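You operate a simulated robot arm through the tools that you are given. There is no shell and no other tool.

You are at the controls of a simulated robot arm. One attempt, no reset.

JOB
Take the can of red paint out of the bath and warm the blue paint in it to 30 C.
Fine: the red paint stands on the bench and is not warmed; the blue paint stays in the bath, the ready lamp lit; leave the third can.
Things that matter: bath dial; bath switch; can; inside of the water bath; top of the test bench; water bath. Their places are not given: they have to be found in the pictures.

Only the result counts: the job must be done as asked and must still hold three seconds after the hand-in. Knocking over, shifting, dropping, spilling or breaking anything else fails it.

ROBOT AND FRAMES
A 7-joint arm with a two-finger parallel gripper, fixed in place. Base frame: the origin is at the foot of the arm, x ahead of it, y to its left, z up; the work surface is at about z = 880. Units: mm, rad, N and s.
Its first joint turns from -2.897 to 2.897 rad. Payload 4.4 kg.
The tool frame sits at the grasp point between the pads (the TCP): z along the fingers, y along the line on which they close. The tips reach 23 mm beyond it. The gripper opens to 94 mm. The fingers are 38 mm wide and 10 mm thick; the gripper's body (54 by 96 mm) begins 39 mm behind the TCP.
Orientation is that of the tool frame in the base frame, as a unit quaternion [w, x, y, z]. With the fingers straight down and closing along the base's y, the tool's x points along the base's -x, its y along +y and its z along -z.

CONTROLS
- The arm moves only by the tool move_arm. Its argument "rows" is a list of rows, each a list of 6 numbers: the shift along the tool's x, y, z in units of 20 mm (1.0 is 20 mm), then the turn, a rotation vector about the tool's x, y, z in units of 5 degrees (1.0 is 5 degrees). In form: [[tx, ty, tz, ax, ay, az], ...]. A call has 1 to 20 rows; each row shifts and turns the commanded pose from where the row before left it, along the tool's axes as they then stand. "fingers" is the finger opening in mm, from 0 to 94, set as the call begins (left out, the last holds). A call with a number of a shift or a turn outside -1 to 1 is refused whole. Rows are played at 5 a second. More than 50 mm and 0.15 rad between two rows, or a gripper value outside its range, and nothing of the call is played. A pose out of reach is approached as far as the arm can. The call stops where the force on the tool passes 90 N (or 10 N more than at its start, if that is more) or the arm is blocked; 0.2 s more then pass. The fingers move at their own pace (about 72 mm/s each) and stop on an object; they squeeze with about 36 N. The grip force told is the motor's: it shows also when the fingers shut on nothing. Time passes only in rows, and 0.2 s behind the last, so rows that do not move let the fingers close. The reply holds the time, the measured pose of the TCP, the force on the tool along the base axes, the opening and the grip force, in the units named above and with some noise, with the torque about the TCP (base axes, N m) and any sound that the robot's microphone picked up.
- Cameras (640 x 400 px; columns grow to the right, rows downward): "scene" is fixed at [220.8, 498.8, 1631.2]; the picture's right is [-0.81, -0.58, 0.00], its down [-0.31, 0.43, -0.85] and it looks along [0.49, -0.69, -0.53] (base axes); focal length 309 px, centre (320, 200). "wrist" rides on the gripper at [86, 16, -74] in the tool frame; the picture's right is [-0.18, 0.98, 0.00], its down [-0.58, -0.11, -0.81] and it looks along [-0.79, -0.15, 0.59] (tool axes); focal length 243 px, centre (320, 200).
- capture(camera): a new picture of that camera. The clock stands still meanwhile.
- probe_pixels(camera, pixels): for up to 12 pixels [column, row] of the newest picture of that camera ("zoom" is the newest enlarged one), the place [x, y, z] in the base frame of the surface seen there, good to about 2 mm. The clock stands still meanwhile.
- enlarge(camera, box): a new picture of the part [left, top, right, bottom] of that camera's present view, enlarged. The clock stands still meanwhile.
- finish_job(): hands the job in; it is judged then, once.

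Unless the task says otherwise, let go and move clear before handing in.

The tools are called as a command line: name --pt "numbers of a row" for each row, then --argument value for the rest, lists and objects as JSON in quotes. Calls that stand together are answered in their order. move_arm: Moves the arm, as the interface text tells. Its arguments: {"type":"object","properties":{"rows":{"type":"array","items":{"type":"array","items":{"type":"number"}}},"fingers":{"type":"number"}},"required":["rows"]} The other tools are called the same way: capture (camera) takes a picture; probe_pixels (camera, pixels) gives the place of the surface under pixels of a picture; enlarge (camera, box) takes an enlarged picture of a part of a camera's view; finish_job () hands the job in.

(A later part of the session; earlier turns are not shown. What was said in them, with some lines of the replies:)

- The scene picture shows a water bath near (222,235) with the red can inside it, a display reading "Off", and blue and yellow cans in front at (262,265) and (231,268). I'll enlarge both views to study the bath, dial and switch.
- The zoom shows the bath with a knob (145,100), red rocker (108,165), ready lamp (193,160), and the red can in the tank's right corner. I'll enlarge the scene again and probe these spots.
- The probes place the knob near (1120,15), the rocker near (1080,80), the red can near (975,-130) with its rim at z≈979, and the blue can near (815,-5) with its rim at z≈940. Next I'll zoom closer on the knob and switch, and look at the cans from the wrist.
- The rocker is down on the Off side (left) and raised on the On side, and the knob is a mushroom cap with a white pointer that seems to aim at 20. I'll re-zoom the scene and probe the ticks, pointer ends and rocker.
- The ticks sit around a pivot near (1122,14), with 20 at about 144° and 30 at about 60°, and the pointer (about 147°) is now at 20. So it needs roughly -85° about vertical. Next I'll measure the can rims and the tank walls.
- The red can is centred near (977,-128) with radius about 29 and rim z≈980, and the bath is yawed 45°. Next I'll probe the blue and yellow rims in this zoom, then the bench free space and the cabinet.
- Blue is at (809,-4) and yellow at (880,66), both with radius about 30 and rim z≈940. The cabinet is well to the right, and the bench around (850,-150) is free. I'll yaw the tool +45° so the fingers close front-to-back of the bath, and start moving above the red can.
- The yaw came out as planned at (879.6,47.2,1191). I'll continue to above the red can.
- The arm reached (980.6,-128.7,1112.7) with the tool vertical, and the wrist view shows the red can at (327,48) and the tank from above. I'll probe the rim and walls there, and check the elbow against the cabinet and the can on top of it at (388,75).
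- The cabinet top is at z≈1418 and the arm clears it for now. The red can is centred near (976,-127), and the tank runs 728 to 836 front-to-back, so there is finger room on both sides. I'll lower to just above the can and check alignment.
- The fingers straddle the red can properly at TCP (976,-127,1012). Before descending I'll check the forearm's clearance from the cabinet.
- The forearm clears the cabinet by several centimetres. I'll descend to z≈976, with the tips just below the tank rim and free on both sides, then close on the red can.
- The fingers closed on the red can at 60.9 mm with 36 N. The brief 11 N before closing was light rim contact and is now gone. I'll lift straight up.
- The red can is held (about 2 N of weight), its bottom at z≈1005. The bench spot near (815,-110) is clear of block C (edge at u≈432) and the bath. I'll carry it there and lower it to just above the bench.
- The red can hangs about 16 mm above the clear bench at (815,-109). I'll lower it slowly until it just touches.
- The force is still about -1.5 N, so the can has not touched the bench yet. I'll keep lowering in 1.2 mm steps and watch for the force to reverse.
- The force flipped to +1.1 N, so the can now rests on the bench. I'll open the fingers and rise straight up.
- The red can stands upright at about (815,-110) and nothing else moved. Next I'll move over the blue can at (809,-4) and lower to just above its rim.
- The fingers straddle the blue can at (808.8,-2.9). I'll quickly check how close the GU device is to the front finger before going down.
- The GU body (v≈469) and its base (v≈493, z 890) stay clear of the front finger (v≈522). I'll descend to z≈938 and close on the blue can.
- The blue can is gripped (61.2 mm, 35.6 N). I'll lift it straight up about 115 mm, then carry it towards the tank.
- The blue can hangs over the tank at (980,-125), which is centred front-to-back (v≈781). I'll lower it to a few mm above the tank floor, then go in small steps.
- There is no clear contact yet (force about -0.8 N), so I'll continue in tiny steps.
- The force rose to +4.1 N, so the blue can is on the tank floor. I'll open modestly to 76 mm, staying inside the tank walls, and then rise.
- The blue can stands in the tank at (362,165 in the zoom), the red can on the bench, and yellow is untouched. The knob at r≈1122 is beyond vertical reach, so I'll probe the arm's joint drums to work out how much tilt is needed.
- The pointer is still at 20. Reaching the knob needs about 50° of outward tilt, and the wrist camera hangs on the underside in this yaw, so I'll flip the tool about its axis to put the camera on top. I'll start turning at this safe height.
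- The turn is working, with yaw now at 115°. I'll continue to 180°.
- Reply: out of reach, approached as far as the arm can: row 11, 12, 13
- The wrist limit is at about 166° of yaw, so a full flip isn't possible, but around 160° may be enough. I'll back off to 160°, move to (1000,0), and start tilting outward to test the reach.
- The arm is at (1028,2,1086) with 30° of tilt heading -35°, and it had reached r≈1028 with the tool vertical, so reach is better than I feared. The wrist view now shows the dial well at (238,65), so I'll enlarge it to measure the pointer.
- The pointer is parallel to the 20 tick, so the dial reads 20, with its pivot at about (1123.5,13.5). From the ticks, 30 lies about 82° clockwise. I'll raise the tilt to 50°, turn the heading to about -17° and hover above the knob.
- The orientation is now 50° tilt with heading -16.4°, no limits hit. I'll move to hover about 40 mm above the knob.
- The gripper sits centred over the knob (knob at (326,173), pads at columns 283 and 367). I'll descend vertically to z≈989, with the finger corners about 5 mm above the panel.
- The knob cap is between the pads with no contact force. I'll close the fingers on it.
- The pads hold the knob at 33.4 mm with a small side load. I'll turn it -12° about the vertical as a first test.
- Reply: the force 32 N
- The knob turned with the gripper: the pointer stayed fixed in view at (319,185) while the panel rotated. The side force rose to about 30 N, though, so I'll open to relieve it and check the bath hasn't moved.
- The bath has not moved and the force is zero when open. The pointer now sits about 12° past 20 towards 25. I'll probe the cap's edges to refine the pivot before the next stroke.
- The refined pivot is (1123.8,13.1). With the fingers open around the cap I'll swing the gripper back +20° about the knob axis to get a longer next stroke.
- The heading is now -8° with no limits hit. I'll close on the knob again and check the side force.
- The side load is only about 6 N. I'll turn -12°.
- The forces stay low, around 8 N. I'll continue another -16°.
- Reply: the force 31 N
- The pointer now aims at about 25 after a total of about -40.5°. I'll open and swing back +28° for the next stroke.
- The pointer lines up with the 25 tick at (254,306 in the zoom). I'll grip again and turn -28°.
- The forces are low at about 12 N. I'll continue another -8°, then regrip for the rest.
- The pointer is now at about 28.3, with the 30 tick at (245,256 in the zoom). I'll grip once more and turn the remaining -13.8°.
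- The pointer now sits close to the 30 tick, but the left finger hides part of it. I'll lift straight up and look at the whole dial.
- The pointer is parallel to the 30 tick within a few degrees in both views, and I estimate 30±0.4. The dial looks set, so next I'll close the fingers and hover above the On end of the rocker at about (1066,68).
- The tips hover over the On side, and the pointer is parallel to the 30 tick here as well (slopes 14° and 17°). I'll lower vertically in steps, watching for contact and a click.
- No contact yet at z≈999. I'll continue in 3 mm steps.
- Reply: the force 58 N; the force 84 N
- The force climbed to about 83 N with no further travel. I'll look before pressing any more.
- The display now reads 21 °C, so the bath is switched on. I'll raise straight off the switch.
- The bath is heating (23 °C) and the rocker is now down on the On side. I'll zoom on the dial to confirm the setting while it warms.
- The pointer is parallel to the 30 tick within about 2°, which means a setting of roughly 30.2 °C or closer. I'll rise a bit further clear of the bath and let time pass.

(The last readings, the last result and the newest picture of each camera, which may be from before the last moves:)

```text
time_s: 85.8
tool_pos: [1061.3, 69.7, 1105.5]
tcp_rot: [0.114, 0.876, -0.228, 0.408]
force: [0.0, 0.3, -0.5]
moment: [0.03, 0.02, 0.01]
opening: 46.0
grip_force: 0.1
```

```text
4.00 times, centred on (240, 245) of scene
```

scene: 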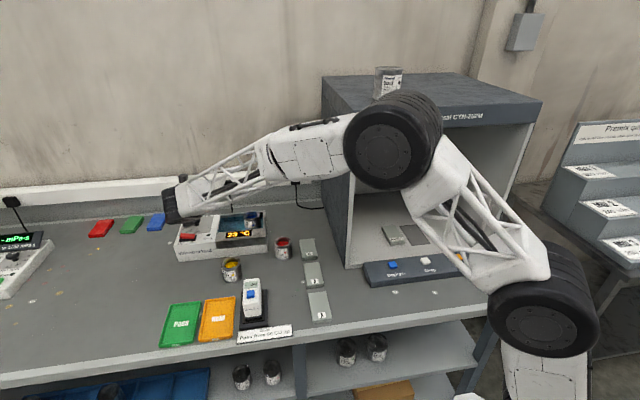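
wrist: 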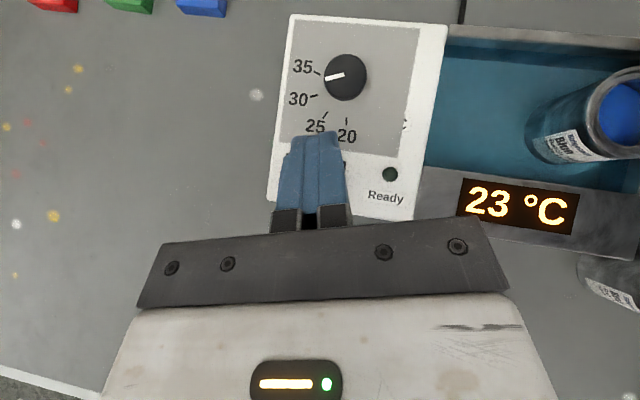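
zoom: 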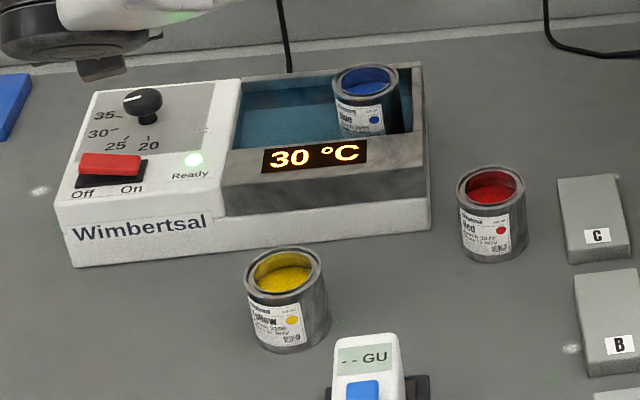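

The display reads 30 °C and the Ready lamp at (193,160) is lit. I'll wait longer so the paint settles and to confirm the reading holds.

move_arm --pt "0 0 0 0 0 0" --pt "0 0 0 0 0 0" --pt "0 0 0 0 0 0" --pt "0 0 0 0 0 0" --pt "0 0 0 0 0 0" --pt "0 0 0 0 0 0" --pt "0 0 0 0 0 0" --pt "0 0 0 0 0 0" --pt "0 0 0 0 0 0" --pt "0 0 0 0 0 0" --pt "0 0 0 0 0 0" --pt "0 0 0 0 0 0" --pt "0 0 0 0 0 0" --pt "0 0 0 0 0 0" --pt "0 0 0 0 0 0" --pt "0 0 0 0 0 0" --pt "0 0 0 0 0 0" --pt "0 0 0 0 0 0" --pt "0 0 0 0 0 0" --pt "0 0 0 0 0 0"

move_arm --pt "0 0 0 0 0 0" --pt "0 0 0 0 0 0" --pt "0 0 0 0 0 0" --pt "0 0 0 0 0 0" --pt "0 0 0 0 0 0" --pt "0 0 0 0 0 0" --pt "0 0 0 0 0 0" --pt "0 0 0 0 0 0" --pt "0 0 0 0 0 0" --pt "0 0 0 0 0 0" --pt "0 0 0 0 0 0" --pt "0 0 0 0 0 0" --pt "0 0 0 0 0 0" --pt "0 0 0 0 0 0" --pt "0 0 0 0 0 0" --pt "0 0 0 0 0 0" --pt "0 0 0 0 0 0" --pt "0 0 0 0 0 0" --pt "0 0 0 0 0 0" --pt "0 0 0 0 0 0"

capture --camera "scene"

enlarge --camera "scene" --box '[160, 195, 320, 295]'

enlarge --camera "scene" --box '[172, 210, 220, 250]'

```text
time_s: 90.0
tool_pos: [1062.3, 70.5, 1107.0]
tcp_rot: [0.113, 0.877, -0.228, 0.409]
force: [-0.2, 0.6, 0.3]
moment: [0.0, 0.01, 0.04]
opening: 46.1
grip_force: 0.1
```

```text
time_s: 94.2
tool_pos: [1061.7, 70.7, 1105.1]
tcp_rot: [0.114, 0.876, -0.227, 0.409]
force: [-0.5, -0.1, 0.0]
moment: [-0.01, 0.02, 0.0]
opening: 46.0
grip_force: 0.0
```

```text
taken
```

scene: 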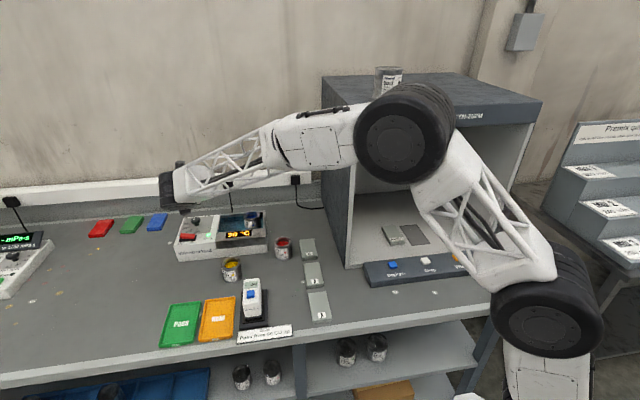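

```text
4.00 times, centred on (240, 245) of scene
```

zoom: 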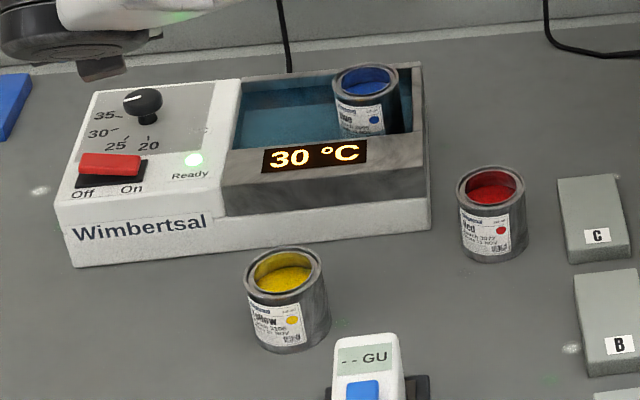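

```text
10.00 times, centred on (196, 230) of scene
```

zoom: 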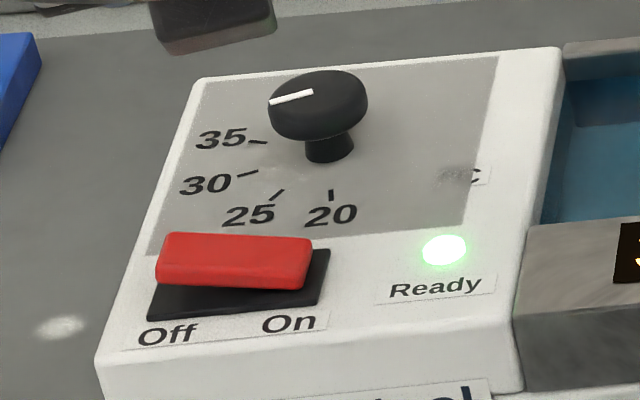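

The display still reads 30 °C with the Ready lamp lit. Blue is in the bath, red is upright on the bench, and yellow is untouched. I'll wait a few more seconds as margin and check once more.

move_arm --pt "0.5 0 -0.42 0 0 0" --pt "0 0 0 0 0 0" --pt "0 0 0 0 0 0" --pt "0 0 0 0 0 0" --pt "0 0 0 0 0 0" --pt "0 0 0 0 0 0" --pt "0 0 0 0 0 0" --pt "0 0 0 0 0 0" --pt "0 0 0 0 0 0" --pt "0 0 0 0 0 0" --pt "0 0 0 0 0 0" --pt "0 0 0 0 0 0" --pt "0 0 0 0 0 0" --pt "0 0 0 0 0 0" --pt "0 0 0 0 0 0" --pt "0 0 0 0 0 0" --pt "0 0 0 0 0 0" --pt "0 0 0 0 0 0" --pt "0 0 0 0 0 0" --pt "0 0 0 0 0 0"

move_arm --pt "0 0 0 0 0 0" --pt "0 0 0 0 0 0" --pt "0 0 0 0 0 0" --pt "0 0 0 0 0 0" --pt "0 0 0 0 0 0" --pt "0 0 0 0 0 0" --pt "0 0 0 0 0 0" --pt "0 0 0 0 0 0" --pt "0 0 0 0 0 0" --pt "0 0 0 0 0 0" --pt "0 0 0 0 0 0" --pt "0 0 0 0 0 0" --pt "0 0 0 0 0 0" --pt "0 0 0 0 0 0" --pt "0 0 0 0 0 0" --pt "0 0 0 0 0 0" --pt "0 0 0 0 0 0" --pt "0 0 0 0 0 0" --pt "0 0 0 0 0 0" --pt "0 0 0 0 0 0"

enlarge --camera "scene" --box '[160, 195, 320, 295]'

```text
time_s: 98.4
tool_pos: [1061.4, 70.5, 1119.3]
tcp_rot: [0.113, 0.877, -0.227, 0.409]
force: [0.4, -0.2, -0.1]
moment: [0.0, 0.0, -0.02]
opening: 46.0
grip_force: 0.1
```

```text
time_s: 102.6
tool_pos: [1062.2, 70.0, 1119.9]
tcp_rot: [0.114, 0.876, -0.227, 0.409]
force: [-0.5, 0.2, 0.0]
moment: [0.03, 0.01, 0.0]
opening: 45.8
grip_force: 0.1
```

```text
4.00 times, centred on (240, 245) of scene
```

zoom: 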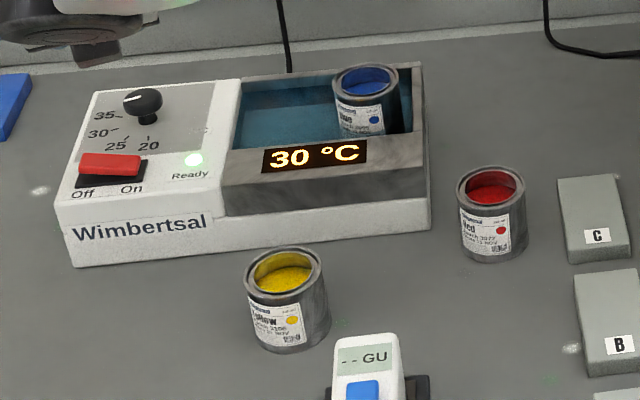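

The display holds at 30 °C with the Ready lamp lit at (193,160). Blue is in the bath, red stands on the bench, yellow hasn't moved, and the arm is clear, so I'm handing in.

finish_job

```text
The job is handed in.
```

The job is done and handed in. In the last picture the bath display read 30 °C with the ready lamp lit, and both had held for about 17 seconds.

- **Red paint:** it stands upright on the bench to the right of the bath. I took it out before switching the bath on, so it was never warmed.
- **Blue paint:** it stands in the bath where the red can was. I turned the dial from 20 to 30 and pressed the switch to On. The dial pointer lines up with the 30 mark to within about 2°.
- **Third can (yellow):** I did not touch it, and it has not moved.

One finger touched the bath rim lightly (about 11 N) while I reached for the red can. Turning the dial put up to about 30 N of side force on the knob. The bath had not shifted when I checked the pictures afterwards. The arm was clear of everything at hand-in.
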